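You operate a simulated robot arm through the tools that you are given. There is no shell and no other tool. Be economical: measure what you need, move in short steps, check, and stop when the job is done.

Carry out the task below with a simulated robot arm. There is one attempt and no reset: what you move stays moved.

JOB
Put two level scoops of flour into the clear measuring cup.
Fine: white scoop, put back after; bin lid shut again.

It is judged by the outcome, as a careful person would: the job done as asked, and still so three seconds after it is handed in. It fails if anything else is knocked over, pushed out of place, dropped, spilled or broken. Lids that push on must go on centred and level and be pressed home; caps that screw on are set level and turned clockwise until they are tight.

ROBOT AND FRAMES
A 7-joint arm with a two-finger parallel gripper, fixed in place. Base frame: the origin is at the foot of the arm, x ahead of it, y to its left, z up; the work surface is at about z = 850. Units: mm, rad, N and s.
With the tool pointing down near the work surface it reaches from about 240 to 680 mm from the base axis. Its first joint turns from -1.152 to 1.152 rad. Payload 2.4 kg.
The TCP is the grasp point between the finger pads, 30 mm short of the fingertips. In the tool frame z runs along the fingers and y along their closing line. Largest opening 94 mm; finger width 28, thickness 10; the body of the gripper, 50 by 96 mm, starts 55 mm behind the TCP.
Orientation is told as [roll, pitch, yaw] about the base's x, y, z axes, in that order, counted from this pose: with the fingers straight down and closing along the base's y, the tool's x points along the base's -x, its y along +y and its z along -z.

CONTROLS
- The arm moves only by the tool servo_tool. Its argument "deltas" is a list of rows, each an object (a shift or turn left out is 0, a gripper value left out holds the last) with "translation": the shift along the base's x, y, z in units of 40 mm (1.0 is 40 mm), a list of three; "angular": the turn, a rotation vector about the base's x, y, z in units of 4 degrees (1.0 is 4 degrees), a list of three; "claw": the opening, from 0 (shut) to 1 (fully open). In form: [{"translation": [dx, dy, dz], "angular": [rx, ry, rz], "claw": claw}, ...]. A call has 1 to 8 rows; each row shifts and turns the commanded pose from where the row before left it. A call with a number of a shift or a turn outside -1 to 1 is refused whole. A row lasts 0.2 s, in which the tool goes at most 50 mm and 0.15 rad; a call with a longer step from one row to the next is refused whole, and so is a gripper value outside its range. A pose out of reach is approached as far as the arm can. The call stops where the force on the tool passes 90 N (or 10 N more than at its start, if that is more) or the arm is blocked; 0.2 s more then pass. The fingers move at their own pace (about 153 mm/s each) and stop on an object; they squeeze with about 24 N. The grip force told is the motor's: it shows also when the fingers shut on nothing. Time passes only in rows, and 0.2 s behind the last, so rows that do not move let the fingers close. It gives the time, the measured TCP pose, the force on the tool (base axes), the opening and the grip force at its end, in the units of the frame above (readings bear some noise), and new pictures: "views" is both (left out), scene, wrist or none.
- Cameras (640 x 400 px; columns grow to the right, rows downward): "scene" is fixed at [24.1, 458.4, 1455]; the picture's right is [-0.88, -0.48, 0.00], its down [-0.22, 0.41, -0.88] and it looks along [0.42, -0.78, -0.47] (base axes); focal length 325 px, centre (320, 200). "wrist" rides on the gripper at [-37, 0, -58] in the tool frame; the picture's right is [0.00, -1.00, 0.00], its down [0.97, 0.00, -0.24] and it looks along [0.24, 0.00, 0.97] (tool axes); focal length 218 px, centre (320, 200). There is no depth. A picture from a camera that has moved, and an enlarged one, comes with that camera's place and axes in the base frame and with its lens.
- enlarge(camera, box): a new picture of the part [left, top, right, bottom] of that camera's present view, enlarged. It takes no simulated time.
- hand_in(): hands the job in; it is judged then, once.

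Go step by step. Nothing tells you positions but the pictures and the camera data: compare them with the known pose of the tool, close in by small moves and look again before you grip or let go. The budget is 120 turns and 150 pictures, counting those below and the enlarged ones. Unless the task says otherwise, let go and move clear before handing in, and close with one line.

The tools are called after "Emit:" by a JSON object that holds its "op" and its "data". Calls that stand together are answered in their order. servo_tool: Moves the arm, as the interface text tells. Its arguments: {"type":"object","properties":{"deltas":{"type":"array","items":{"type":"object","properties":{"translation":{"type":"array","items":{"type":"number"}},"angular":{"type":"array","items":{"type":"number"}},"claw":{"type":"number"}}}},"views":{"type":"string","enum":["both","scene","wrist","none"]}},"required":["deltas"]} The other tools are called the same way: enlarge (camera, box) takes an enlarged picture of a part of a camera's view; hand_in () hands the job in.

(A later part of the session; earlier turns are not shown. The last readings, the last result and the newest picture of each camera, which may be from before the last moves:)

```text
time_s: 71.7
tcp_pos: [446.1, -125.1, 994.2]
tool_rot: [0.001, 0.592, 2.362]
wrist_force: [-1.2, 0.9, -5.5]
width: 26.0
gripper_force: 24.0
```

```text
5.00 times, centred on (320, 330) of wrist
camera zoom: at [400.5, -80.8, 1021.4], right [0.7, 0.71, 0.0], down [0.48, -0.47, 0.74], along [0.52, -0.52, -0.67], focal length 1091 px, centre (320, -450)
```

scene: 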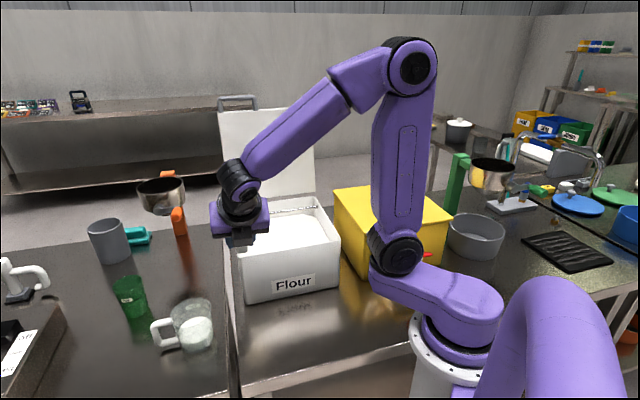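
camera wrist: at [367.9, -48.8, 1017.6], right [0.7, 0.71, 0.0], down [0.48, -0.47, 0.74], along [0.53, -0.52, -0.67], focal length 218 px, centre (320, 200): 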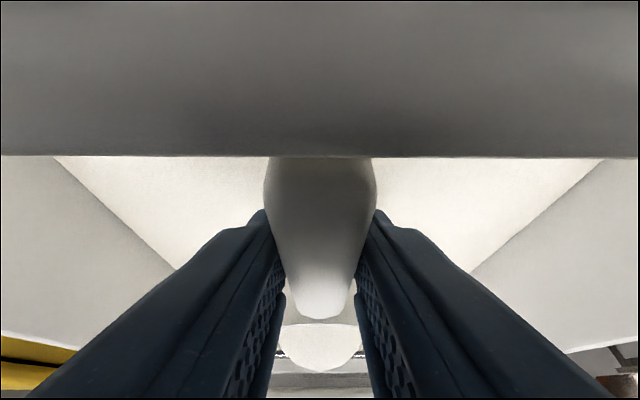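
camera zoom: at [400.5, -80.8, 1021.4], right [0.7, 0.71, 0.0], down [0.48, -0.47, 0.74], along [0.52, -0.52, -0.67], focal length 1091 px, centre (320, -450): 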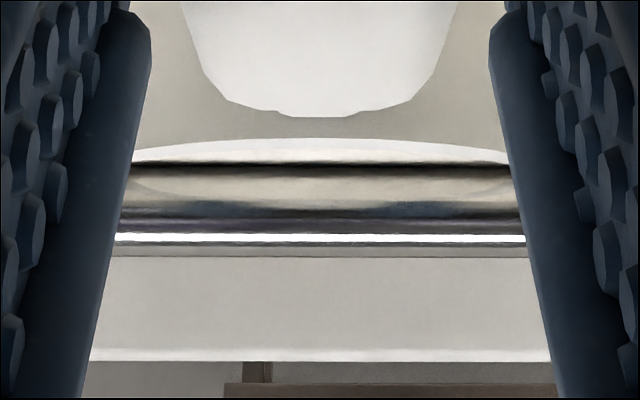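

Struck level. I'll drop clear of the bar, back out and lift.

Emit:
{"op": "servo_tool", "data": {"deltas": [{"translation": [0, 0, -0.15]}, {"translation": [-0.2, 0.2, 0]}, {"translation": [-0.2, 0.2, 0]}, {"translation": [-0.2, 0.2, 0]}, {"translation": [-0.15, 0.15, 0.1]}, {"translation": [0, 0, 0.7]}, {"translation": [0, 0, 0.8]}, {"translation": [0, 0, 0.8]}], "views": "wrist"}}

Emit:
{"op": "enlarge", "data": {"camera": "wrist", "box": [260, 290, 380, 370]}}

```text
time_s: 73.5
tcp_pos: [415.4, -95.3, 1083.8]
tool_rot: [0.0, 0.585, 2.363]
wrist_force: [0.3, 0.4, -2.9]
width: 25.8
gripper_force: 24.7
camera wrist: at [370.1, -51.1, 1111.5], right [0.7, 0.71, 0.0], down [0.48, -0.47, 0.74], along [0.52, -0.52, -0.67], focal length 218 px, centre (320, 200)
```

wrist: 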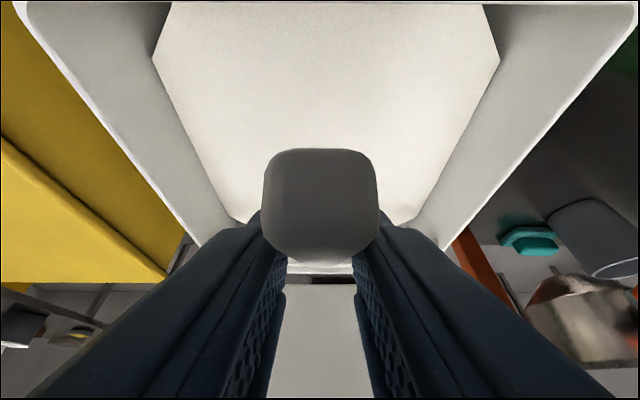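

```text
5.00 times, centred on (320, 330) of wrist
camera zoom: at [370.1, -51.1, 1111.5], right [0.7, 0.71, 0.0], down [0.48, -0.47, 0.74], along [0.52, -0.52, -0.67], focal length 1091 px, centre (320, -450)
```

zoom: 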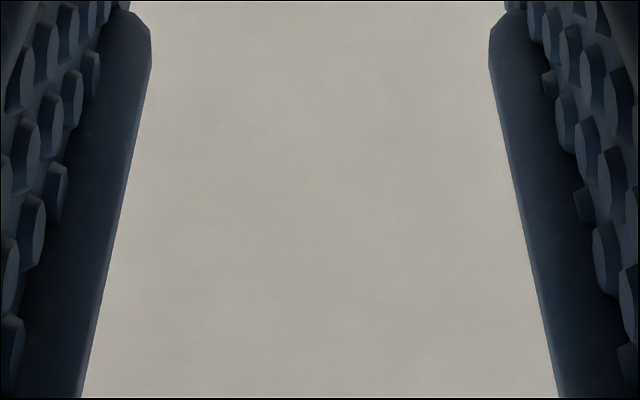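

The far rim caught the bar while lifting and the scoop pitched further. I'll inspect.

Emit:
{"op": "enlarge", "data": {"camera": "wrist", "box": [240, 220, 400, 310]}}

Emit:
{"op": "enlarge", "data": {"camera": "scene", "box": [220, 140, 340, 260]}}

```text
4.00 times, centred on (320, 265) of wrist
camera zoom: at [370.1, -51.1, 1111.5], right [0.7, 0.71, 0.0], down [0.48, -0.47, 0.74], along [0.52, -0.52, -0.67], focal length 873 px, centre (320, -60)
```

zoom: 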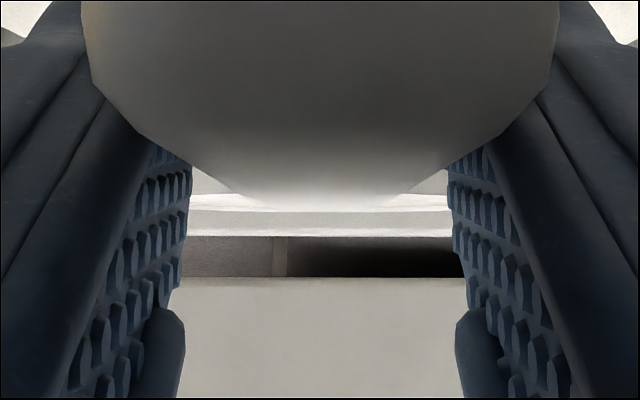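

```text
3.33 times, centred on (280, 200) of scene
camera zoom: at [24.1, 458.4, 1455.0], right [-0.88, -0.48, 0.0], down [-0.22, 0.41, -0.88], along [0.42, -0.78, -0.47], focal length 1084 px, centre (453, 200)
```

zoom: 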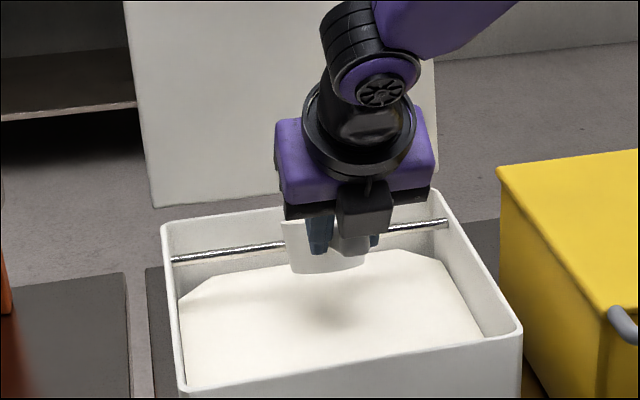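

The scoop is only about 22° nose-down, so the flour may be intact. I'll tilt the hand back to level it and check.

Emit:
{"op": "servo_tool", "data": {"deltas": [{"translation": [0, 0, 0.3], "angular": [-0.8, -0.8, 0]}, {"angular": [-0.8, -0.8, 0]}, {"angular": [-0.8, -0.8, 0]}, {"angular": [-0.8, -0.8, 0]}, {"angular": [-0.8, -0.8, 0]}, {}], "views": "wrist"}}

Emit:
{"op": "enlarge", "data": {"camera": "wrist", "box": [260, 230, 380, 310]}}

```text
time_s: 74.9
tcp_pos: [416.4, -96.6, 1095.4]
tool_rot: [0.007, 0.987, 2.366]
wrist_force: [-1.3, -0.5, -1.8]
width: 25.8
gripper_force: 23.6
camera wrist: at [366.0, -47.0, 1096.7], right [0.7, 0.71, 0.0], down [0.24, -0.23, 0.94], along [0.67, -0.66, -0.34], focal length 218 px, centre (320, 200)
```

wrist: 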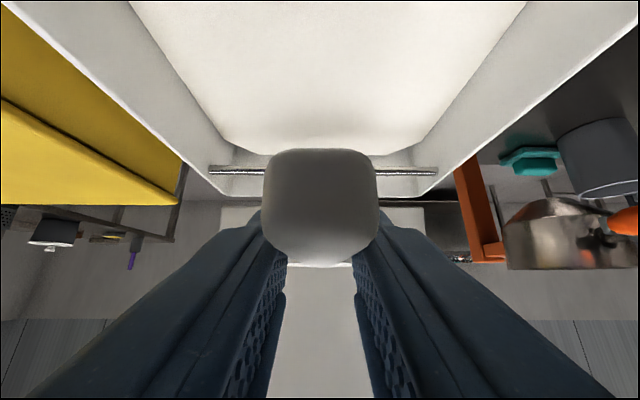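

```text
5.00 times, centred on (320, 270) of wrist
camera zoom: at [366.0, -47.0, 1096.7], right [0.7, 0.71, 0.0], down [0.24, -0.23, 0.94], along [0.67, -0.66, -0.34], focal length 1091 px, centre (320, -150)
```

zoom: 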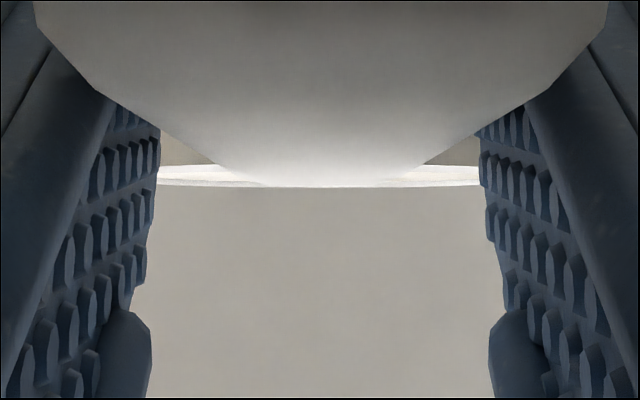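

It looks level, but I can't see into the bowl. I'll yaw it about 60° above the bin so the scene camera can see it.

Emit:
{"op": "servo_tool", "data": {"deltas": [{"translation": [0.13, 0.09, 0.2], "angular": [0, 0, -1]}, {"translation": [0.13, 0.09, 0.2], "angular": [0, 0, -1]}, {"translation": [0.13, 0.09, 0], "angular": [0, 0, -1]}, {"translation": [0.13, 0.09, 0], "angular": [0, 0, -1]}, {"translation": [0.13, 0.09, 0], "angular": [0, 0, -1]}, {"translation": [0.13, 0.09, 0], "angular": [0, 0, -1]}, {"translation": [0.13, 0.09, 0], "angular": [0, 0, -1]}, {"translation": [0.13, 0.09, 0], "angular": [0, 0, -1]}], "views": "none"}}

Emit:
{"op": "servo_tool", "data": {"deltas": [{"translation": [0.13, 0.09, 0], "angular": [0, 0, -1]}, {"translation": [0.13, 0.09, 0], "angular": [0, 0, -1]}, {"translation": [0.13, 0.09, 0], "angular": [0, 0, -1]}, {"translation": [0.13, 0.09, 0], "angular": [0, 0, -1]}, {"translation": [0.13, 0.09, 0], "angular": [0, 0, -1]}, {"translation": [0.13, 0.09, 0], "angular": [0, 0, -1]}, {"translation": [0.13, 0.09, 0], "angular": [0, 0, -1]}], "views": "none"}}

Emit:
{"op": "enlarge", "data": {"camera": "scene", "box": [200, 130, 340, 260]}}

```text
time_s: 76.7
tcp_pos: [457.7, -67.9, 1110.8]
tool_rot: [0.008, 0.984, 1.807]
wrist_force: [-0.8, -0.3, -2.9]
width: 25.6
gripper_force: 24.1
```

```text
time_s: 78.3
tcp_pos: [494.3, -41.0, 1111.4]
tool_rot: [0.008, 0.984, 1.319]
wrist_force: [0.7, 1.0, -2.1]
width: 25.7
gripper_force: 23.7
```

```text
3.08 times, centred on (270, 195) of scene
camera zoom: at [24.1, 458.4, 1455.0], right [-0.88, -0.48, 0.0], down [-0.22, 0.41, -0.88], along [0.42, -0.78, -0.47], focal length 1001 px, centre (474, 215)
```

zoom: 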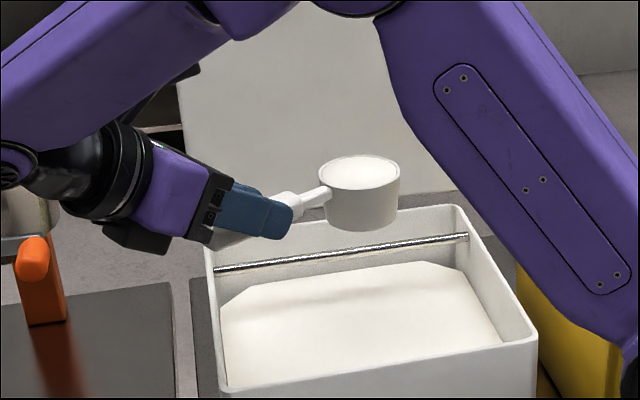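

Emit:
{"op": "enlarge", "data": {"camera": "scene", "box": [262, 172, 302, 212]}}

```text
10.00 times, centred on (282, 192) of scene
camera zoom: at [24.1, 458.4, 1455.0], right [-0.88, -0.48, 0.0], down [-0.22, 0.41, -0.88], along [0.42, -0.78, -0.47], focal length 3253 px, centre (700, 280)
```

zoom: 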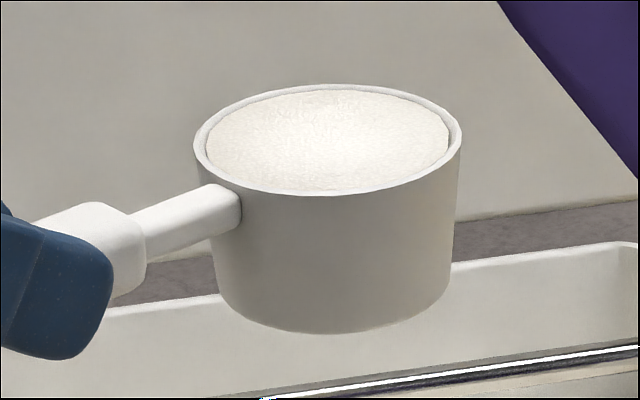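

The scoop is full and struck level. I'll carry it to the cup, turning back to the pouring orientation.

Emit:
{"op": "servo_tool", "data": {"deltas": [{"translation": [-0.14, 0.2, 0], "angular": [0, 0, 1]}, {"translation": [-0.14, 0.46, 0], "angular": [0, 0, 1]}, {"translation": [-0.14, 0.46, 0], "angular": [0, 0, 1]}, {"translation": [-0.14, 0.46, 0], "angular": [0, 0, 1]}, {"translation": [-0.14, 0.46, 0], "angular": [0, 0, 1]}, {"translation": [-0.14, 0.46, 0], "angular": [0, 0, 1]}, {"translation": [-0.14, 0.46, 0], "angular": [0, 0, 1]}, {"translation": [-0.14, 0.46, 0], "angular": [0, 0, 1]}], "views": "none"}}

Emit:
{"op": "servo_tool", "data": {"deltas": [{"translation": [-0.14, 0.5, -0.2], "angular": [0, 0, 1]}, {"translation": [-0.14, 0.5, -0.2], "angular": [0, 0, 1]}, {"translation": [-0.14, 0.5, -0.2], "angular": [0, 0, 1]}, {"translation": [-0.14, 0.5, -0.2], "angular": [0, 0, 1]}, {"translation": [-0.14, 0.5, -0.2], "angular": [0, 0, 1]}, {"translation": [-0.14, 0.5, -0.2], "angular": [0, 0, 1]}, {"translation": [-0.06, 0.5, -0.1], "angular": [0, 0, 1]}, {}], "views": "both"}}

```text
time_s: 80.1
tcp_pos: [449.3, 95.0, 1111.9]
tool_rot: [0.006, 0.985, 1.879]
wrist_force: [-0.2, -0.3, -1.4]
width: 25.9
gripper_force: 24.3
```

```text
time_s: 81.9
tcp_pos: [412.9, 235.9, 1058.4]
tool_rot: [0.006, 0.983, 2.369]
wrist_force: [-0.7, -0.5, -2.8]
width: 25.9
gripper_force: 23.8
camera wrist: at [362.9, 284.0, 1060.4], right [0.7, 0.71, 0.0], down [0.24, -0.23, 0.94], along [0.67, -0.66, -0.34], focal length 218 px, centre (320, 200)
```

scene: 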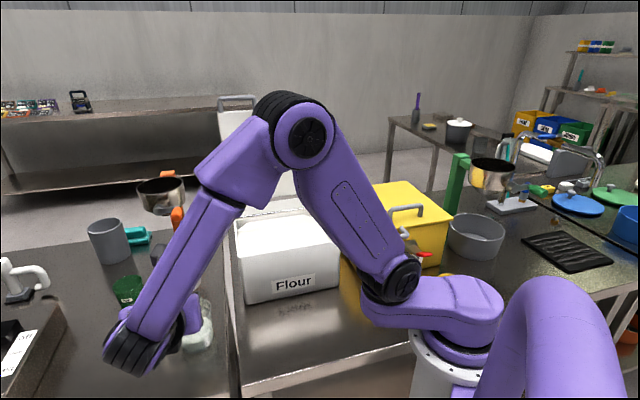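
wrist: 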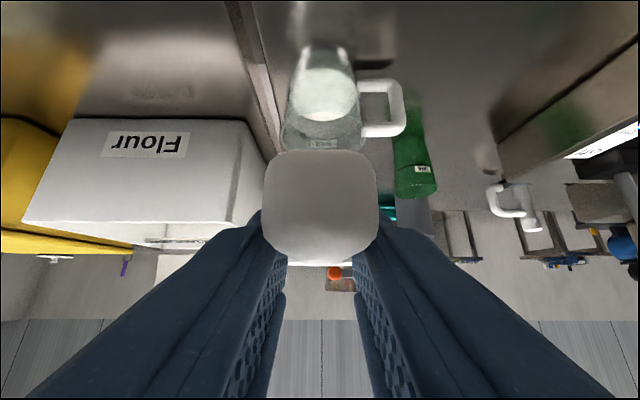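

Aligned. Lowering and rolling to pour.

Emit:
{"op": "servo_tool", "data": {"deltas": [{"translation": [-0.1, -0.08, -0.45]}, {"translation": [-0.1, -0.08, -0.45]}, {"translation": [0, 0, -0.35], "angular": [0.9, -0.9, 0]}, {"angular": [0.9, -0.9, 0]}, {"angular": [0.9, -0.9, 0]}, {"angular": [0.9, -0.9, 0]}, {"angular": [0.9, -0.9, 0]}, {"angular": [0.9, -0.9, 0]}], "views": "none"}}

Emit:
{"op": "enlarge", "data": {"camera": "scene", "box": [110, 220, 270, 380]}}

```text
time_s: 83.7
tcp_pos: [405.1, 228.6, 1010.0]
tool_rot: [-0.818, 0.804, 1.708]
wrist_force: [-0.8, 0.6, -2.9]
width: 25.9
gripper_force: 23.9
```

```text
2.50 times, centred on (190, 300) of scene
camera zoom: at [24.1, 458.4, 1455.0], right [-0.88, -0.48, 0.0], down [-0.22, 0.41, -0.88], along [0.42, -0.78, -0.47], focal length 813 px, centre (645, -50)
```

zoom: 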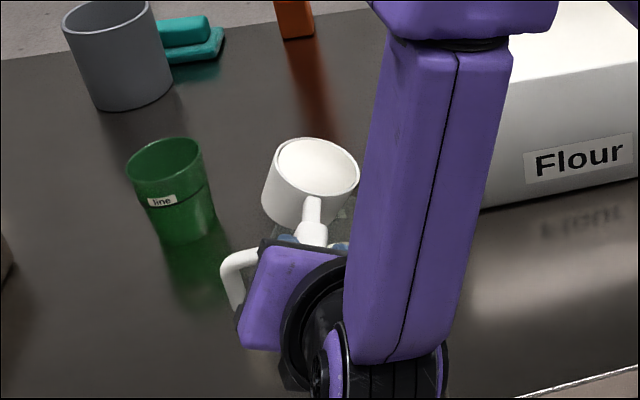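

I'll shift 8 mm back toward the cup centre for the first part of the pour, and continue rolling.

Emit:
{"op": "servo_tool", "data": {"deltas": [{"translation": [0.14, 0.14, 0]}, {"angular": [0.9, -0.9, 0]}, {"angular": [0.9, -0.9, 0]}, {"angular": [0.9, -0.9, 0]}, {"angular": [0.9, -0.9, 0]}, {"angular": [0.9, -0.9, 0]}, {"angular": [0.9, -0.9, 0]}], "views": "none"}}

Emit:
{"op": "enlarge", "data": {"camera": "scene", "box": [110, 220, 270, 380]}}

```text
time_s: 85.3
tcp_pos: [410.4, 234.9, 1010.1]
tool_rot: [-1.276, 0.419, 1.436]
wrist_force: [-0.4, -0.3, -2.2]
width: 26.0
gripper_force: 24.6
```

```text
2.50 times, centred on (190, 300) of scene
camera zoom: at [24.1, 458.4, 1455.0], right [-0.88, -0.48, 0.0], down [-0.22, 0.41, -0.88], along [0.42, -0.78, -0.47], focal length 813 px, centre (645, -50)
```

zoom: 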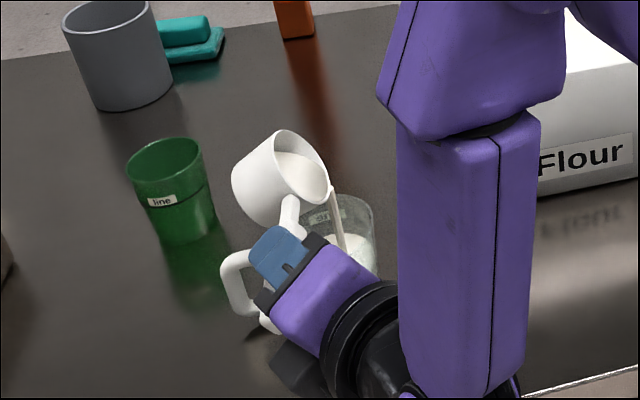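

The stream falls inside the cup. Continuing, with the compensating shift.

Emit:
{"op": "servo_tool", "data": {"deltas": [{}, {"translation": [-0.02, -0.02, 0], "angular": [0.9, -0.9, 0]}, {"translation": [-0.04, -0.04, 0], "angular": [0.9, -0.9, 0]}, {"translation": [-0.05, -0.05, 0], "angular": [0.9, -0.9, 0]}, {"translation": [-0.05, -0.05, 0], "angular": [0.9, -0.9, 0]}, {"translation": [-0.05, -0.05, 0], "angular": [0.9, -0.9, 0]}, {"translation": [-0.05, -0.05, 0], "angular": [0.9, -0.9, 0]}, {"translation": [-0.03, -0.03, 0], "angular": [0.9, -0.9, 0]}], "views": "none"}}

Emit:
{"op": "servo_tool", "data": {"deltas": [{"translation": [-0.03, -0.03, 0], "angular": [0.9, -0.9, 0]}, {"translation": [-0.03, -0.03, 0], "angular": [0.9, -0.9, 0]}, {"translation": [-0.03, -0.03, 0], "angular": [0.9, -0.9, 0]}, {"angular": [0.9, -0.9, 0]}, {"angular": [0.9, -0.9, 0]}, {}, {}, {}], "views": "none"}}

Emit:
{"op": "enlarge", "data": {"camera": "scene", "box": [110, 220, 270, 380]}}

```text
time_s: 87.1
tcp_pos: [398.3, 222.8, 1007.7]
tool_rot: [-1.638, -0.094, 1.376]
wrist_force: [-0.1, 1.2, -1.3]
width: 25.6
gripper_force: 23.6
```

```text
time_s: 88.9
tcp_pos: [395.9, 219.4, 1010.1]
tool_rot: [-1.905, -0.453, 1.449]
wrist_force: [0.0, 0.9, -1.6]
width: 25.9
gripper_force: 23.8
```

```text
2.50 times, centred on (190, 300) of scene
camera zoom: at [24.1, 458.4, 1455.0], right [-0.88, -0.48, 0.0], down [-0.22, 0.41, -0.88], along [0.42, -0.78, -0.47], focal length 813 px, centre (645, -50)
```

zoom: 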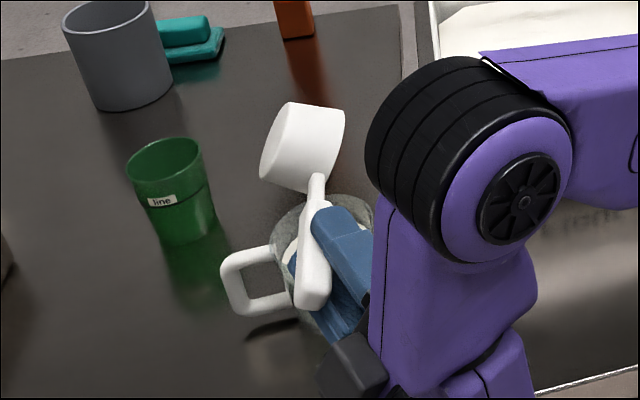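

The pour is done. Rolling back upright while raising.

Emit:
{"op": "servo_tool", "data": {"deltas": [{"angular": [-0.9, 0.9, 0]}, {"angular": [-0.9, 0.9, 0]}, {"translation": [0, 0, 0.2], "angular": [-0.9, 0.9, 0]}, {"translation": [0, 0, 0.4], "angular": [-0.9, 0.9, 0]}, {"translation": [0, 0, 0.4], "angular": [-0.9, 0.9, 0]}, {"translation": [0, 0, 0.4], "angular": [-0.9, 0.9, 0]}, {"translation": [0, 0, 0.4], "angular": [-0.9, 0.9, 0]}, {"translation": [0, 0, 0.4], "angular": [-0.9, 0.9, 0]}], "views": "none"}}

Emit:
{"op": "enlarge", "data": {"camera": "scene", "box": [110, 220, 270, 380]}}

Emit:
{"op": "servo_tool", "data": {"deltas": [{"angular": [-0.9, 0.9, 0]}, {"angular": [-0.9, 0.9, 0]}, {"angular": [-0.9, 0.9, 0]}, {"angular": [-0.9, 0.9, 0]}, {"angular": [-0.9, 0.9, 0]}, {"angular": [-0.9, 0.9, 0]}, {"angular": [-0.9, 0.9, 0]}, {"angular": [-0.9, 0.9, 0]}], "views": "none"}}

Emit:
{"op": "servo_tool", "data": {"deltas": [{"angular": [-0.9, 0.9, 0]}, {"angular": [-0.9, 0.9, 0]}, {"angular": [-0.9, 0.9, 0]}, {"angular": [-0.9, 0.9, 0]}, {"angular": [-0.9, 0.9, 0]}, {"angular": [-0.9, 0.9, 0]}, {"angular": [-0.9, 0.9, 0]}, {"angular": [-0.9, 0.9, 0]}], "views": "scene"}}

```text
time_s: 90.7
tcp_pos: [394.6, 220.0, 1098.5]
tool_rot: [-1.488, 0.133, 1.38]
wrist_force: [-0.2, 0.6, -1.1]
width: 26.0
gripper_force: 24.2
```

```text
2.50 times, centred on (190, 300) of scene
camera zoom: at [24.1, 458.4, 1455.0], right [-0.88, -0.48, 0.0], down [-0.22, 0.41, -0.88], along [0.42, -0.78, -0.47], focal length 813 px, centre (645, -50)
```

zoom: 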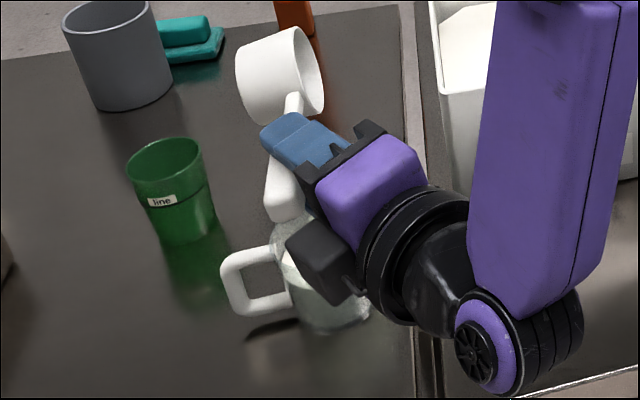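

```text
time_s: 92.5
tcp_pos: [394.9, 219.2, 1097.3]
tool_rot: [-0.996, 0.69, 1.587]
wrist_force: [0.7, 0.5, -0.9]
width: 25.9
gripper_force: 24.4
```

```text
time_s: 94.3
tcp_pos: [395.6, 218.4, 1098.4]
tool_rot: [0.009, 0.986, 2.37]
wrist_force: [0.4, 0.1, -2.5]
width: 25.8
gripper_force: 23.6
```

scene: 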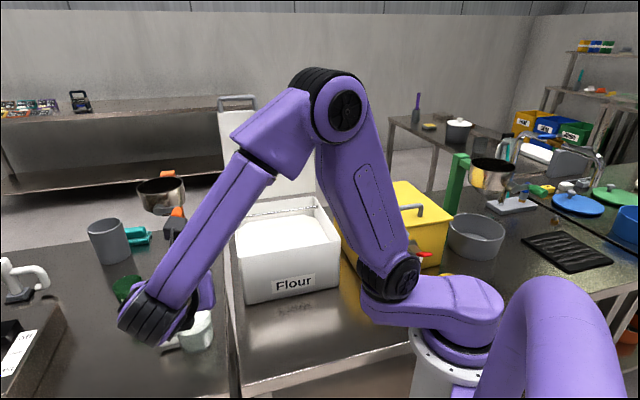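

The scoop is empty and upright. I'll turn it back to its original heading and carry it above its place.

Emit:
{"op": "servo_tool", "data": {"deltas": [{"translation": [-0.087, -0.203, 0], "angular": [0, 0, -1]}, {"translation": [-0.087, -0.203, 0], "angular": [0, 0, -1]}, {"translation": [-0.087, -0.203, 0], "angular": [0, 0, -1]}, {"translation": [-0.087, -0.203, 0], "angular": [0, 0, -1]}, {"translation": [-0.087, -0.203, 0], "angular": [0, 0, -1]}, {"translation": [-0.087, -0.203, 0], "angular": [0, 0, -1]}, {"translation": [-0.087, -0.203, 0], "angular": [0, 0, -1]}, {"translation": [-0.087, -0.203, 0], "angular": [0, 0, -1]}], "views": "none"}}

Emit:
{"op": "servo_tool", "data": {"deltas": [{"translation": [-0.087, -0.203, 0], "angular": [0, 0, -1]}, {"translation": [-0.087, -0.203, 0], "angular": [0, 0, -1]}, {"translation": [-0.087, -0.203, 0], "angular": [0, 0, -1]}, {"translation": [-0.087, -0.203, 0], "angular": [0, 0, -1]}, {"translation": [-0.087, -0.203, 0], "angular": [0, 0, -1]}, {"translation": [-0.087, -0.203, 0], "angular": [0, 0, -1]}, {"translation": [-0.087, -0.203, 0], "angular": [0, 0, -1]}, {"translation": [-0.087, -0.203, 0], "angular": [0, 0, -1]}], "views": "none"}}

Emit:
{"op": "servo_tool", "data": {"deltas": [{"translation": [-0.087, -0.203, 0], "angular": [0, 0, -1]}, {"translation": [-0.087, -0.203, 0], "angular": [0, 0, -1]}, {"translation": [-0.087, -0.203, 0], "angular": [0, 0, -1]}, {"translation": [-0.087, -0.203, 0], "angular": [0, 0, -1]}, {"translation": [-0.087, -0.203, 0], "angular": [0, 0, -1]}, {"translation": [-0.087, -0.203, 0], "angular": [0, 0, -1]}, {"translation": [0, 0, 0], "angular": [0, 0, -0.5]}, {}], "views": "both"}}

```text
time_s: 96.1
tcp_pos: [368.0, 154.2, 1097.4]
tool_rot: [0.008, 0.983, 1.807]
wrist_force: [-0.3, -0.2, -1.5]
width: 25.5
gripper_force: 24.1
```

```text
time_s: 97.9
tcp_pos: [340.3, 87.7, 1097.8]
tool_rot: [0.008, 0.986, 1.247]
wrist_force: [0.2, -0.4, -2.0]
width: 25.7
gripper_force: 24.5
```

```text
time_s: 99.7
tcp_pos: [318.5, 40.2, 1097.3]
tool_rot: [0.008, 0.985, 0.797]
wrist_force: [-0.5, 0.2, -1.7]
width: 26.0
gripper_force: 24.4
camera wrist: at [366.0, 89.9, 1098.8], right [0.71, -0.7, 0.0], down [-0.23, -0.24, 0.94], along [-0.66, -0.67, -0.34], focal length 218 px, centre (320, 200)
```

scene: 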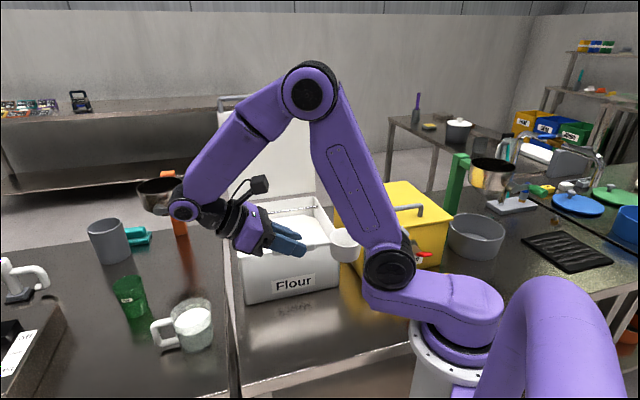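
wrist: 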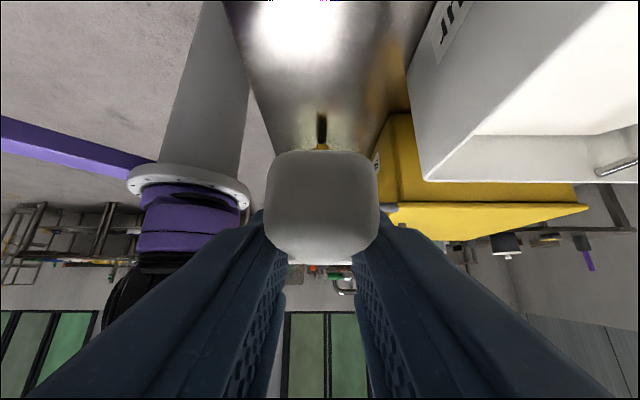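

I'll reduce the lean so the bowl is nose-down about 25° and lower to just above the table. Pressing down gently then sets it flat.

Emit:
{"op": "servo_tool", "data": {"deltas": [{"translation": [-0.04, -0.06, -0.68], "angular": [0.9, -0.9, 0]}, {"translation": [-0.04, -0.06, -0.68], "angular": [0.9, -0.9, 0]}, {"translation": [-0.04, -0.06, -0.68], "angular": [0.9, -0.9, 0]}, {"translation": [-0.04, -0.06, -0.68], "angular": [0.9, -0.9, 0]}, {"translation": [-0.04, -0.06, -0.6], "angular": [0.9, -0.9, 0]}, {}], "views": "scene"}}

Emit:
{"op": "enlarge", "data": {"camera": "scene", "box": [255, 260, 385, 345]}}

```text
time_s: 101.1
tcp_pos: [310.5, 28.6, 965.2]
tool_rot: [0.001, 0.539, 0.792]
wrist_force: [0.6, 0.4, -2.2]
width: 25.8
gripper_force: 24.4
```

scene: 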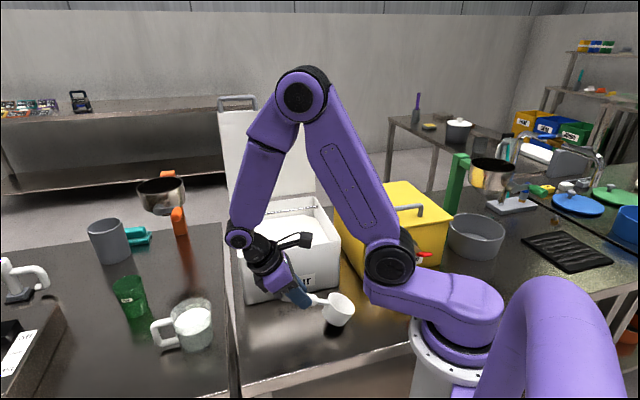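

```text
4.71 times, centred on (320, 302) of scene
camera zoom: at [24.1, 458.4, 1455.0], right [-0.88, -0.48, 0.0], down [-0.22, 0.41, -0.88], along [0.42, -0.78, -0.47], focal length 1531 px, centre (320, -282)
```

zoom: 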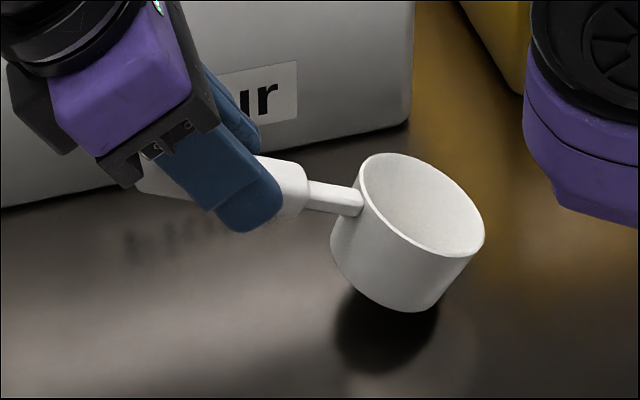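

Emit:
{"op": "servo_tool", "data": {"deltas": [{"translation": [0, 0, -0.4]}, {"translation": [0.08, 0.08, -0.25]}, {"translation": [0.1, 0.1, -0.25]}, {"translation": [0.1, 0.1, -0.25]}, {"translation": [0.1, 0.1, -0.25]}, {"translation": [0.1, 0.1, -0.25]}, {}], "views": "none"}}

Emit:
{"op": "enlarge", "data": {"camera": "scene", "box": [255, 260, 385, 345]}}

```text
time_s: 102.7
tcp_pos: [329.0, 47.9, 897.8]
tool_rot: [0.0, 0.54, 0.792]
wrist_force: [-1.7, -1.1, 4.1]
width: 26.0
gripper_force: 24.2
```

```text
4.71 times, centred on (320, 302) of scene
camera zoom: at [24.0, 458.4, 1455.0], right [-0.88, -0.48, 0.0], down [-0.22, 0.41, -0.88], along [0.42, -0.78, -0.47], focal length 1531 px, centre (320, -282)
```

zoom: 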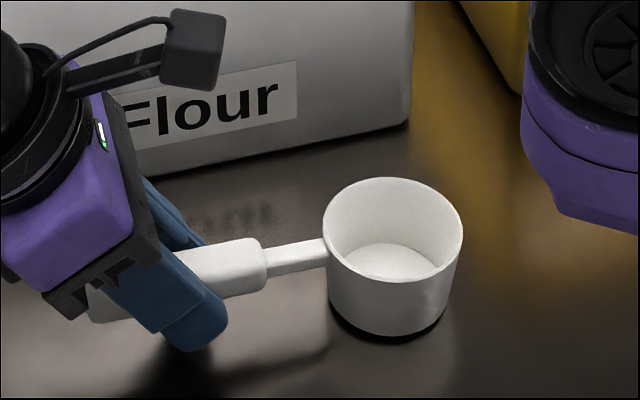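

Emit:
{"op": "servo_tool", "data": {"deltas": [{"translation": [0.03, 0.01, -0.1]}, {"translation": [0.02, 0, -0.1]}, {}], "views": "none"}}

Emit:
{"op": "enlarge", "data": {"camera": "scene", "box": [255, 260, 385, 345]}}

```text
time_s: 103.5
tcp_pos: [331.0, 49.2, 890.5]
tool_rot: [0.003, 0.54, 0.792]
wrist_force: [0.2, 3.9, 9.9]
width: 26.1
gripper_force: 24.1
```

```text
4.71 times, centred on (320, 302) of scene
camera zoom: at [24.0, 458.5, 1455.0], right [-0.88, -0.48, 0.0], down [-0.22, 0.41, -0.89], along [0.42, -0.78, -0.47], focal length 1531 px, centre (320, -282)
```

zoom: 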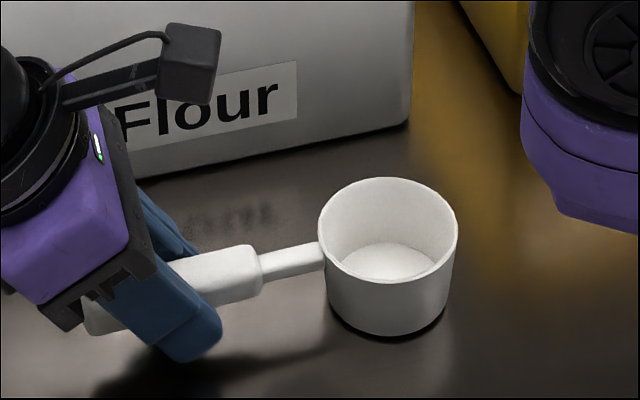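

The scoop sits flat in its original place. Releasing and retreating along the tool axis.

Emit:
{"op": "servo_tool", "data": {"deltas": [{"translation": [0, 0, 0.03]}, {"claw": 0.35}, {"claw": 0.55}, {"translation": [0.18, 0.18, 0.43]}, {"translation": [0.3, 0.3, 0.75]}, {"translation": [0.3, 0.3, 0.8]}, {"translation": [0, 0, 0.9]}, {"translation": [0, 0, 0.9]}], "views": "both"}}

Emit:
{"op": "enlarge", "data": {"camera": "scene", "box": [140, 260, 370, 360]}}

```text
time_s: 105.3
tcp_pos: [363.0, 81.1, 1043.7]
tool_rot: [0.004, 0.54, 0.793]
wrist_force: [0.6, 0.0, 0.0]
width: 51.8
gripper_force: 0.1
camera wrist: at [406.3, 123.9, 1074.4], right [0.71, -0.7, 0.0], down [-0.5, -0.51, 0.71], along [-0.5, -0.5, -0.71], focal length 218 px, centre (320, 200)
```

scene: 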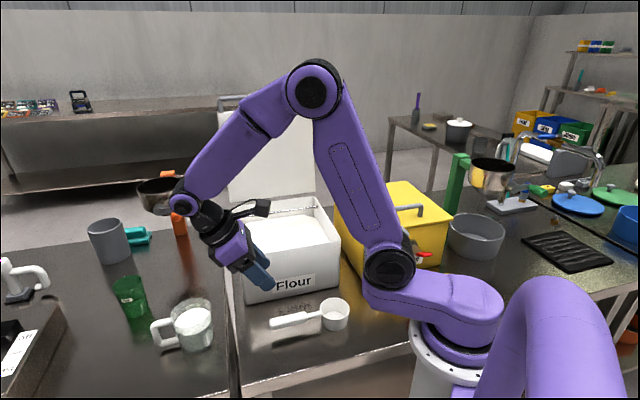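
wrist: 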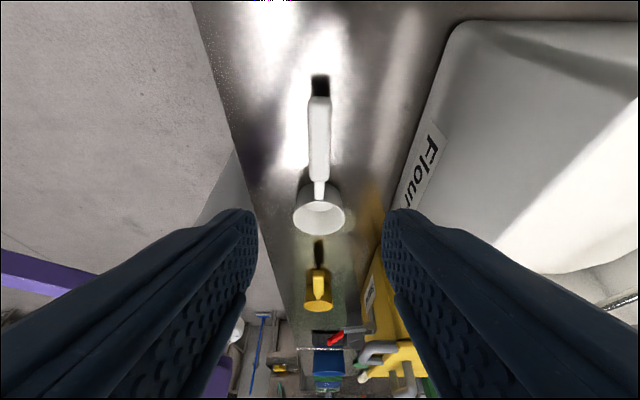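

```text
2.78 times, centred on (255, 310) of scene
camera zoom: at [24.1, 458.4, 1455.0], right [-0.88, -0.48, 0.0], down [-0.22, 0.41, -0.88], along [0.42, -0.78, -0.47], focal length 905 px, centre (501, -106)
```

zoom: 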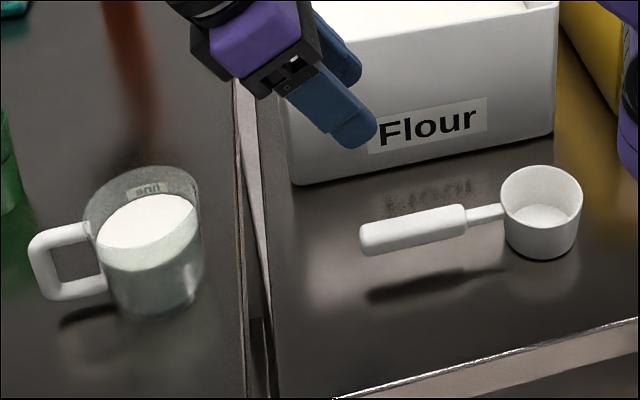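

The scoop is back and the cup holds the flour. Next is closing the lid: I'll straighten up, tilt outward, and rise to the loop approach pose.

Emit:
{"op": "servo_tool", "data": {"deltas": [{"translation": [0, 0, 0.8], "angular": [0.9, -0.9, 0]}, {"translation": [0, 0, 0.9], "angular": [0.9, -0.9, 0]}, {"translation": [0.2, -0.3, 0.9], "angular": [0.9, -0.9, 0]}, {"translation": [0.3, -0.4, 0.9], "angular": [0.9, -0.9, 0]}, {"translation": [0.3, -0.4, 0.9], "angular": [0.9, -0.9, 0]}, {"translation": [0.3, -0.4, 0.9], "angular": [0.9, -0.9, 0]}, {"translation": [0.3, -0.4, 0.6], "angular": [-0.8, -0.8, 0]}, {"translation": [0.3, -0.4, 0.6], "angular": [-0.8, -0.8, 0], "claw": 0.45}], "views": "none"}}

Emit:
{"op": "servo_tool", "data": {"deltas": [{"translation": [0.3, -0.4, 0.5], "angular": [-0.8, -0.8, 0]}, {"translation": [0.3, -0.4, 0.5], "angular": [-0.8, -0.8, 0]}, {"translation": [0.4, -0.4, 0.4], "angular": [-0.8, -0.8, 0]}, {"translation": [0.4, -0.4, 0.2], "angular": [-0.8, -0.8, 0]}, {"translation": [0.4, -0.4, 0], "angular": [-0.8, -0.8, 0]}, {"translation": [0.2, -0.2, 0], "angular": [-0.8, -0.8, 0]}], "views": "wrist"}}

```text
time_s: 107.1
tcp_pos: [429.9, -11.4, 1304.7]
tool_rot: [-0.16, 0.009, 0.791]
wrist_force: [-0.5, 0.7, -0.1]
width: 42.2
gripper_force: 0.1
```

```text
time_s: 108.5
tcp_pos: [511.1, -100.3, 1366.4]
tool_rot: [-0.635, 0.009, 0.787]
wrist_force: [-0.1, 0.0, 0.9]
width: 42.1
gripper_force: 0.0
camera wrist: at [512.5, -49.6, 1413.0], right [0.57, -0.56, 0.59], down [-0.79, -0.58, 0.2], along [0.23, -0.58, -0.78], focal length 218 px, centre (320, 200)
```

wrist: 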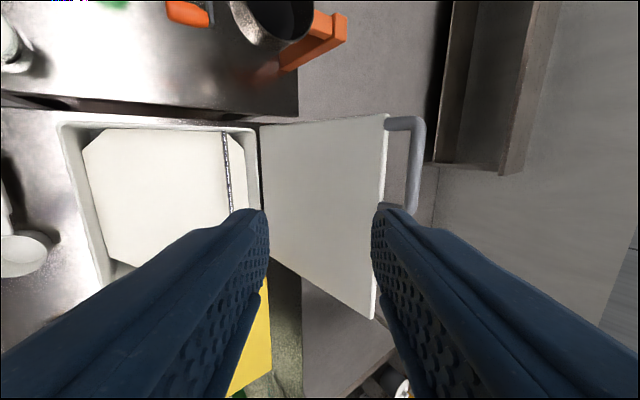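

Emit:
{"op": "servo_tool", "data": {"deltas": [{"translation": [0.6, -0.6, 0]}, {"translation": [0.6, -0.6, 0]}, {"translation": [0.6, -0.6, 0]}, {"translation": [0.5, -0.5, -0.3]}, {"translation": [0.25, -0.25, -0.48]}], "views": "wrist"}}

```text
time_s: 109.7
tcp_pos: [613.9, -202.7, 1334.5]
tool_rot: [-0.634, 0.009, 0.787]
wrist_force: [1.0, -0.6, 0.3]
width: 42.2
gripper_force: 0.1
camera wrist: at [614.2, -151.0, 1382.3], right [0.57, -0.57, 0.59], down [-0.78, -0.59, 0.2], along [0.23, -0.58, -0.78], focal length 218 px, centre (320, 200)
```

wrist: 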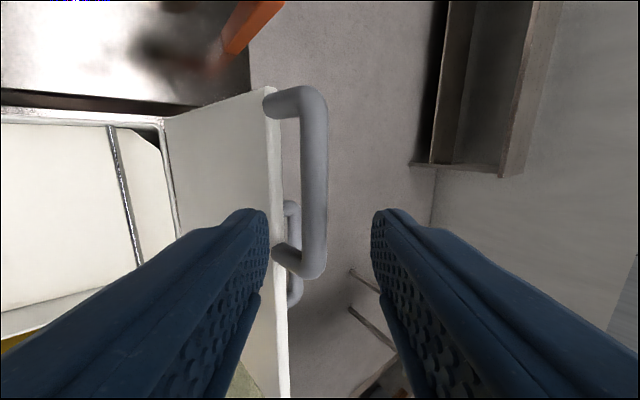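

Emit:
{"op": "servo_tool", "data": {"deltas": [{"translation": [0.25, -0.25, -0.48]}, {"translation": [0.08, -0.08, -0.15], "claw": 0.4}, {"translation": [-0.22, 0.22, 0.05]}, {"translation": [-0.25, 0.25, 0.03]}, {"translation": [-0.25, 0.25, 0.02]}, {"translation": [-0.25, 0.25, 0]}, {"translation": [-0.25, 0.25, -0.02]}], "views": "wrist"}}

```text
time_s: 111.3
tcp_pos: [577.7, -165.7, 1314.7]
tool_rot: [-0.633, 0.01, 0.784]
wrist_force: [-1.1, -0.4, -0.2]
width: 37.5
gripper_force: 0.0
camera wrist: at [578.8, -115.2, 1360.2], right [0.57, -0.57, 0.59], down [-0.79, -0.58, 0.2], along [0.23, -0.58, -0.78], focal length 218 px, centre (320, 200)
```

wrist: 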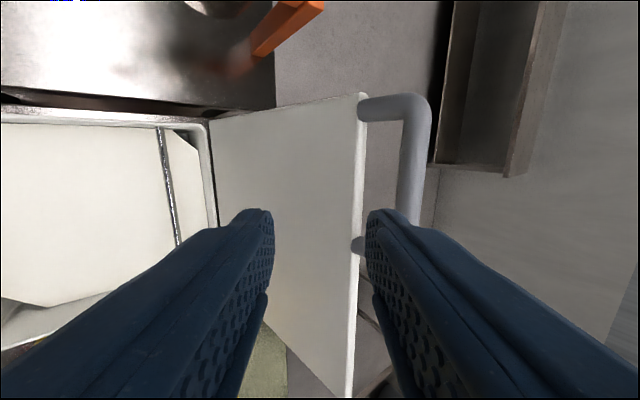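

The finger passed over the bar because it wasn't deep enough. The lid is still open and untouched, so I'll re-approach deeper.

Emit:
{"op": "servo_tool", "data": {"deltas": [{"translation": [-0.2, 0.2, 0.45]}, {"translation": [0, 0, 0.45]}, {"translation": [0.45, -0.45, 0]}, {"translation": [0.45, -0.45, 0]}, {"translation": [0.25, -0.25, -0.48]}, {"translation": [0.25, -0.25, -0.48]}, {"translation": [0.15, -0.15, -0.3]}, {"claw": 0.3}], "views": "wrist"}}

```text
time_s: 113.1
tcp_pos: [631.8, -221.5, 1299.7]
tool_rot: [-0.633, 0.01, 0.785]
wrist_force: [0.3, 0.2, 0.0]
width: 28.1
gripper_force: 0.2
camera wrist: at [632.9, -169.7, 1346.0], right [0.57, -0.57, 0.59], down [-0.79, -0.58, 0.2], along [0.23, -0.58, -0.78], focal length 218 px, centre (320, 200)
```

wrist: 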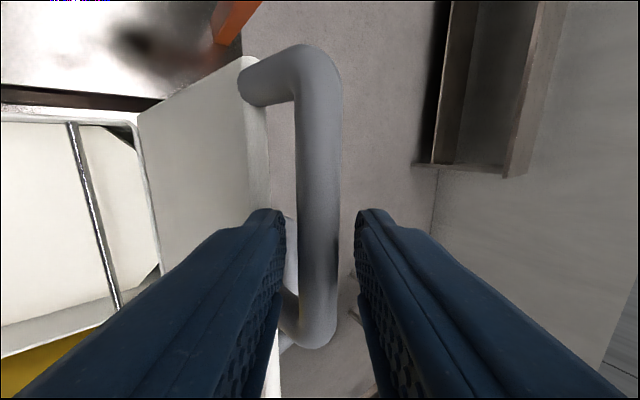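

Emit:
{"op": "servo_tool", "data": {"deltas": [{"translation": [-0.2, 0.2, 0.03]}, {"translation": [-0.25, 0.25, 0.03]}, {"translation": [-0.25, 0.25, 0.02]}, {"translation": [-0.25, 0.25, 0]}, {"translation": [-0.25, 0.25, -0.01]}, {"translation": [-0.25, 0.25, -0.02]}], "views": "wrist"}}

```text
time_s: 114.5
tcp_pos: [573.3, -163.2, 1301.2]
tool_rot: [-0.634, 0.011, 0.785]
wrist_force: [0.0, -0.7, 1.4]
width: 29.0
gripper_force: 0.5
camera wrist: at [574.4, -111.2, 1348.3], right [0.57, -0.57, 0.59], down [-0.79, -0.59, 0.2], along [0.23, -0.58, -0.78], focal length 218 px, centre (320, 200)
```

wrist: 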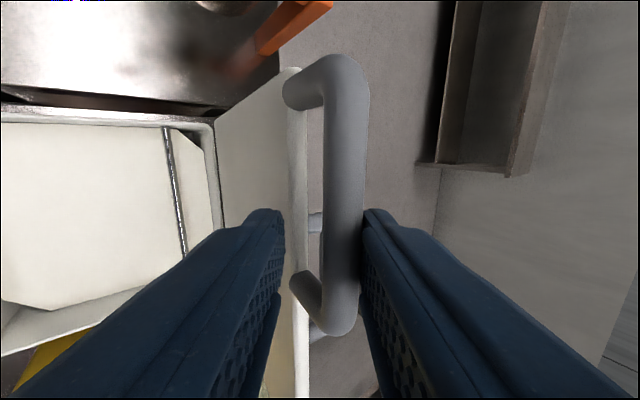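

The lid follows. I'll narrow the cage slightly and follow the arc down.

Emit:
{"op": "servo_tool", "data": {"deltas": [{"translation": [-0.25, 0.25, -0.033], "claw": 0.24}, {"translation": [-0.248, 0.248, -0.05]}, {"translation": [-0.246, 0.246, -0.068]}, {"translation": [-0.243, 0.243, -0.085]}, {"translation": [-0.24, 0.24, -0.1]}, {"translation": [-0.236, 0.236, -0.118]}, {"translation": [-0.232, 0.232, -0.135]}, {"translation": [-0.227, 0.227, -0.15]}], "views": "wrist"}}

```text
time_s: 116.3
tcp_pos: [496.5, -86.3, 1272.8]
tool_rot: [-0.634, 0.01, 0.787]
wrist_force: [1.1, -0.2, 0.8]
width: 22.8
gripper_force: 0.3
camera wrist: at [497.3, -34.7, 1318.3], right [0.57, -0.57, 0.59], down [-0.79, -0.59, 0.2], along [0.23, -0.58, -0.78], focal length 218 px, centre (320, 200)
```

wrist: 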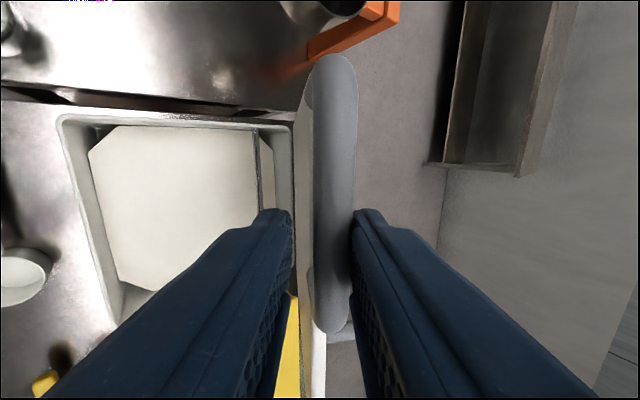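

Emit:
{"op": "servo_tool", "data": {"deltas": [{"translation": [-0.219, 0.219, -0.185]}, {"translation": [-0.212, 0.212, -0.2]}, {"translation": [-0.205, 0.205, -0.215]}, {"translation": [-0.198, 0.198, -0.228]}, {"translation": [-0.19, 0.19, -0.242]}, {"translation": [-0.182, 0.182, -0.255]}, {"translation": [-0.173, 0.173, -0.267]}, {"translation": [-0.164, 0.164, -0.279]}], "views": "wrist"}}

```text
time_s: 118.1
tcp_pos: [434.4, -25.7, 1196.4]
tool_rot: [-0.634, 0.011, 0.789]
wrist_force: [-0.6, -0.2, 1.0]
width: 22.6
gripper_force: 0.0
camera wrist: at [435.6, 26.5, 1243.4], right [0.57, -0.56, 0.59], down [-0.78, -0.59, 0.2], along [0.23, -0.58, -0.78], focal length 218 px, centre (320, 200)
```

wrist: 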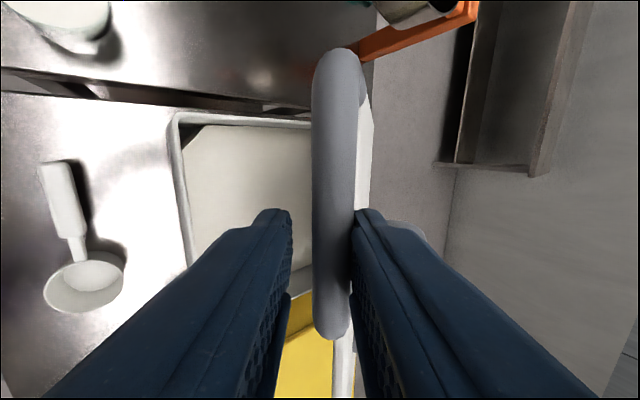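

Emit:
{"op": "servo_tool", "data": {"deltas": [{"translation": [-0.157, 0.157, -0.275], "angular": [-0.4, -0.4, 0]}, {"translation": [-0.148, 0.148, -0.286], "angular": [-0.4, -0.4, 0]}, {"translation": [-0.138, 0.138, -0.296], "angular": [-0.4, -0.4, 0]}, {"translation": [-0.127, 0.127, -0.305], "angular": [-0.4, -0.4, 0]}, {"translation": [-0.117, 0.117, -0.315], "angular": [-0.4, -0.4, 0]}, {"translation": [-0.106, 0.106, -0.322], "angular": [-0.4, -0.4, 0]}, {"translation": [-0.094, 0.094, -0.33], "angular": [-0.4, -0.4, 0]}, {"translation": [-0.083, 0.083, -0.335], "angular": [-0.4, -0.4, 0]}], "views": "wrist"}}

```text
time_s: 119.9
tcp_pos: [399.3, -1.3, 1102.7]
tool_rot: [-0.923, -0.005, 0.701]
wrist_force: [-41.3, 29.2, 15.1]
width: 22.5
gripper_force: 0.1
stopped in row 8: the force on the tool passed its limit (the readings are from after the stop); the commanded pose is now the measured one
camera wrist: at [396.8, 57.7, 1137.1], right [0.39, -0.46, 0.8], down [-0.87, -0.48, 0.14], along [0.32, -0.74, -0.59], focal length 218 px, centre (320, 200)
```

wrist: 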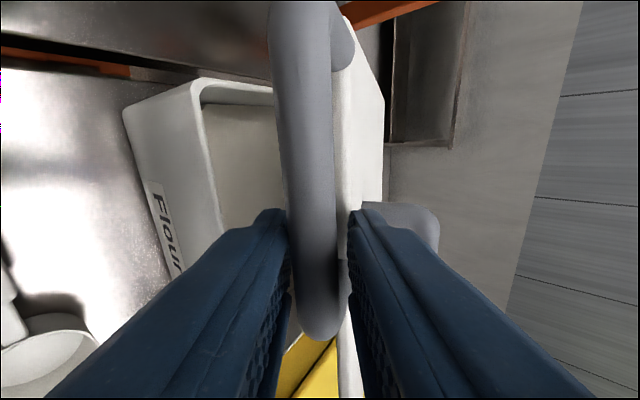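

A fingertip touched the lid edge because I was about 10 mm too deep. I'll back out a little along the tool axis and square the yaw.

Emit:
{"op": "servo_tool", "data": {"deltas": [{"translation": [-0.085, 0.085, 0.09]}, {"translation": [-0.085, 0.085, 0.09], "angular": [0, 0, 0.6]}, {"angular": [0, 0, 0.65]}, {}], "views": "wrist"}}

```text
time_s: 120.9
tcp_pos: [394.7, 1.0, 1109.1]
tool_rot: [-0.926, -0.007, 0.783]
wrist_force: [0.3, 0.1, -0.3]
width: 22.6
gripper_force: 0.1
camera wrist: at [387.3, 60.2, 1144.6], right [0.42, -0.43, 0.8], down [-0.82, -0.55, 0.14], along [0.38, -0.72, -0.58], focal length 218 px, centre (320, 200)
```

wrist: 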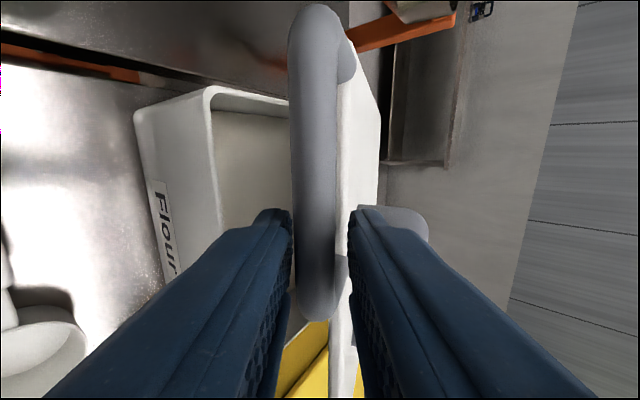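

I'll slide along the bar to its middle and back out a bit more.

Emit:
{"op": "servo_tool", "data": {"deltas": [{"translation": [-0.1, 0.1, 0.11]}, {"translation": [0.18, 0.18, 0]}, {"translation": [0.2, 0.2, 0]}, {}], "views": "wrist"}}

```text
time_s: 121.9
tcp_pos: [405.3, 19.5, 1113.6]
tool_rot: [-0.924, -0.006, 0.782]
wrist_force: [-0.3, -0.3, -0.2]
width: 22.6
gripper_force: 0.0
camera wrist: at [398.8, 79.4, 1149.2], right [0.42, -0.43, 0.8], down [-0.82, -0.55, 0.14], along [0.38, -0.72, -0.58], focal length 218 px, centre (320, 200)
```

wrist: 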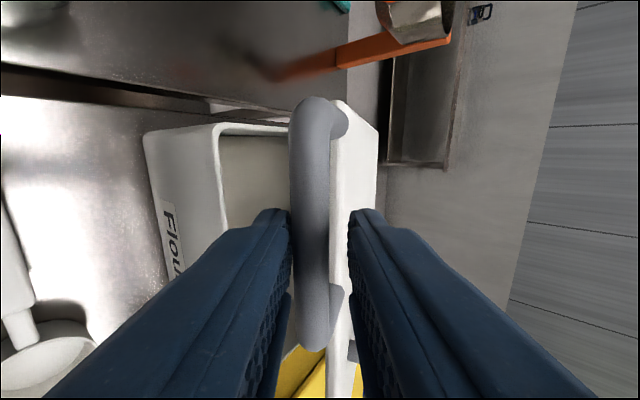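

Emit:
{"op": "servo_tool", "data": {"deltas": [{"translation": [-0.077, 0.077, -0.338], "angular": [-0.38, -0.38, 0]}, {"translation": [-0.065, 0.065, -0.343], "angular": [-0.38, -0.38, 0]}, {"translation": [-0.053, 0.053, -0.347], "angular": [-0.38, -0.38, 0]}, {"translation": [-0.041, 0.041, -0.35], "angular": [-0.38, -0.38, 0]}, {"translation": [-0.028, 0.028, -0.353], "angular": [-0.38, -0.38, 0]}], "views": "both"}}

```text
time_s: 123.1
tcp_pos: [396.0, 30.8, 1043.3]
tool_rot: [-1.113, -0.007, 0.783]
wrist_force: [-0.9, -0.6, -0.5]
width: 22.6
gripper_force: 0.1
camera wrist: at [384.0, 94.1, 1069.5], right [0.31, -0.32, 0.9], down [-0.84, -0.53, 0.1], along [0.45, -0.79, -0.43], focal length 218 px, centre (320, 200)
```

scene: 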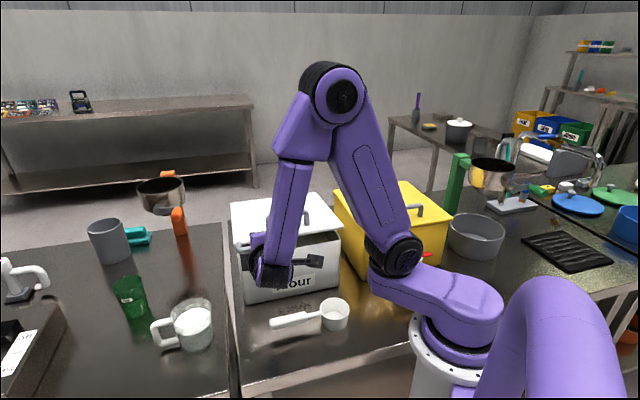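
wrist: 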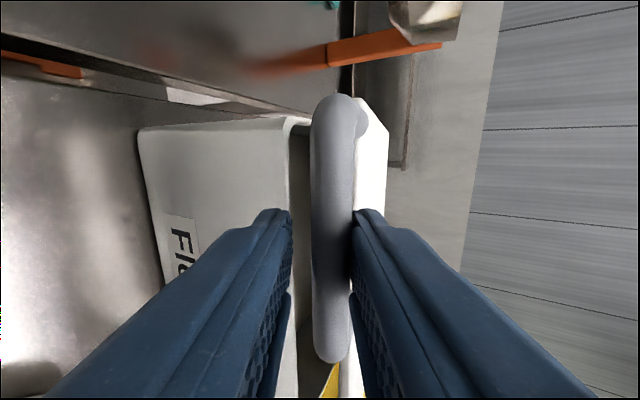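

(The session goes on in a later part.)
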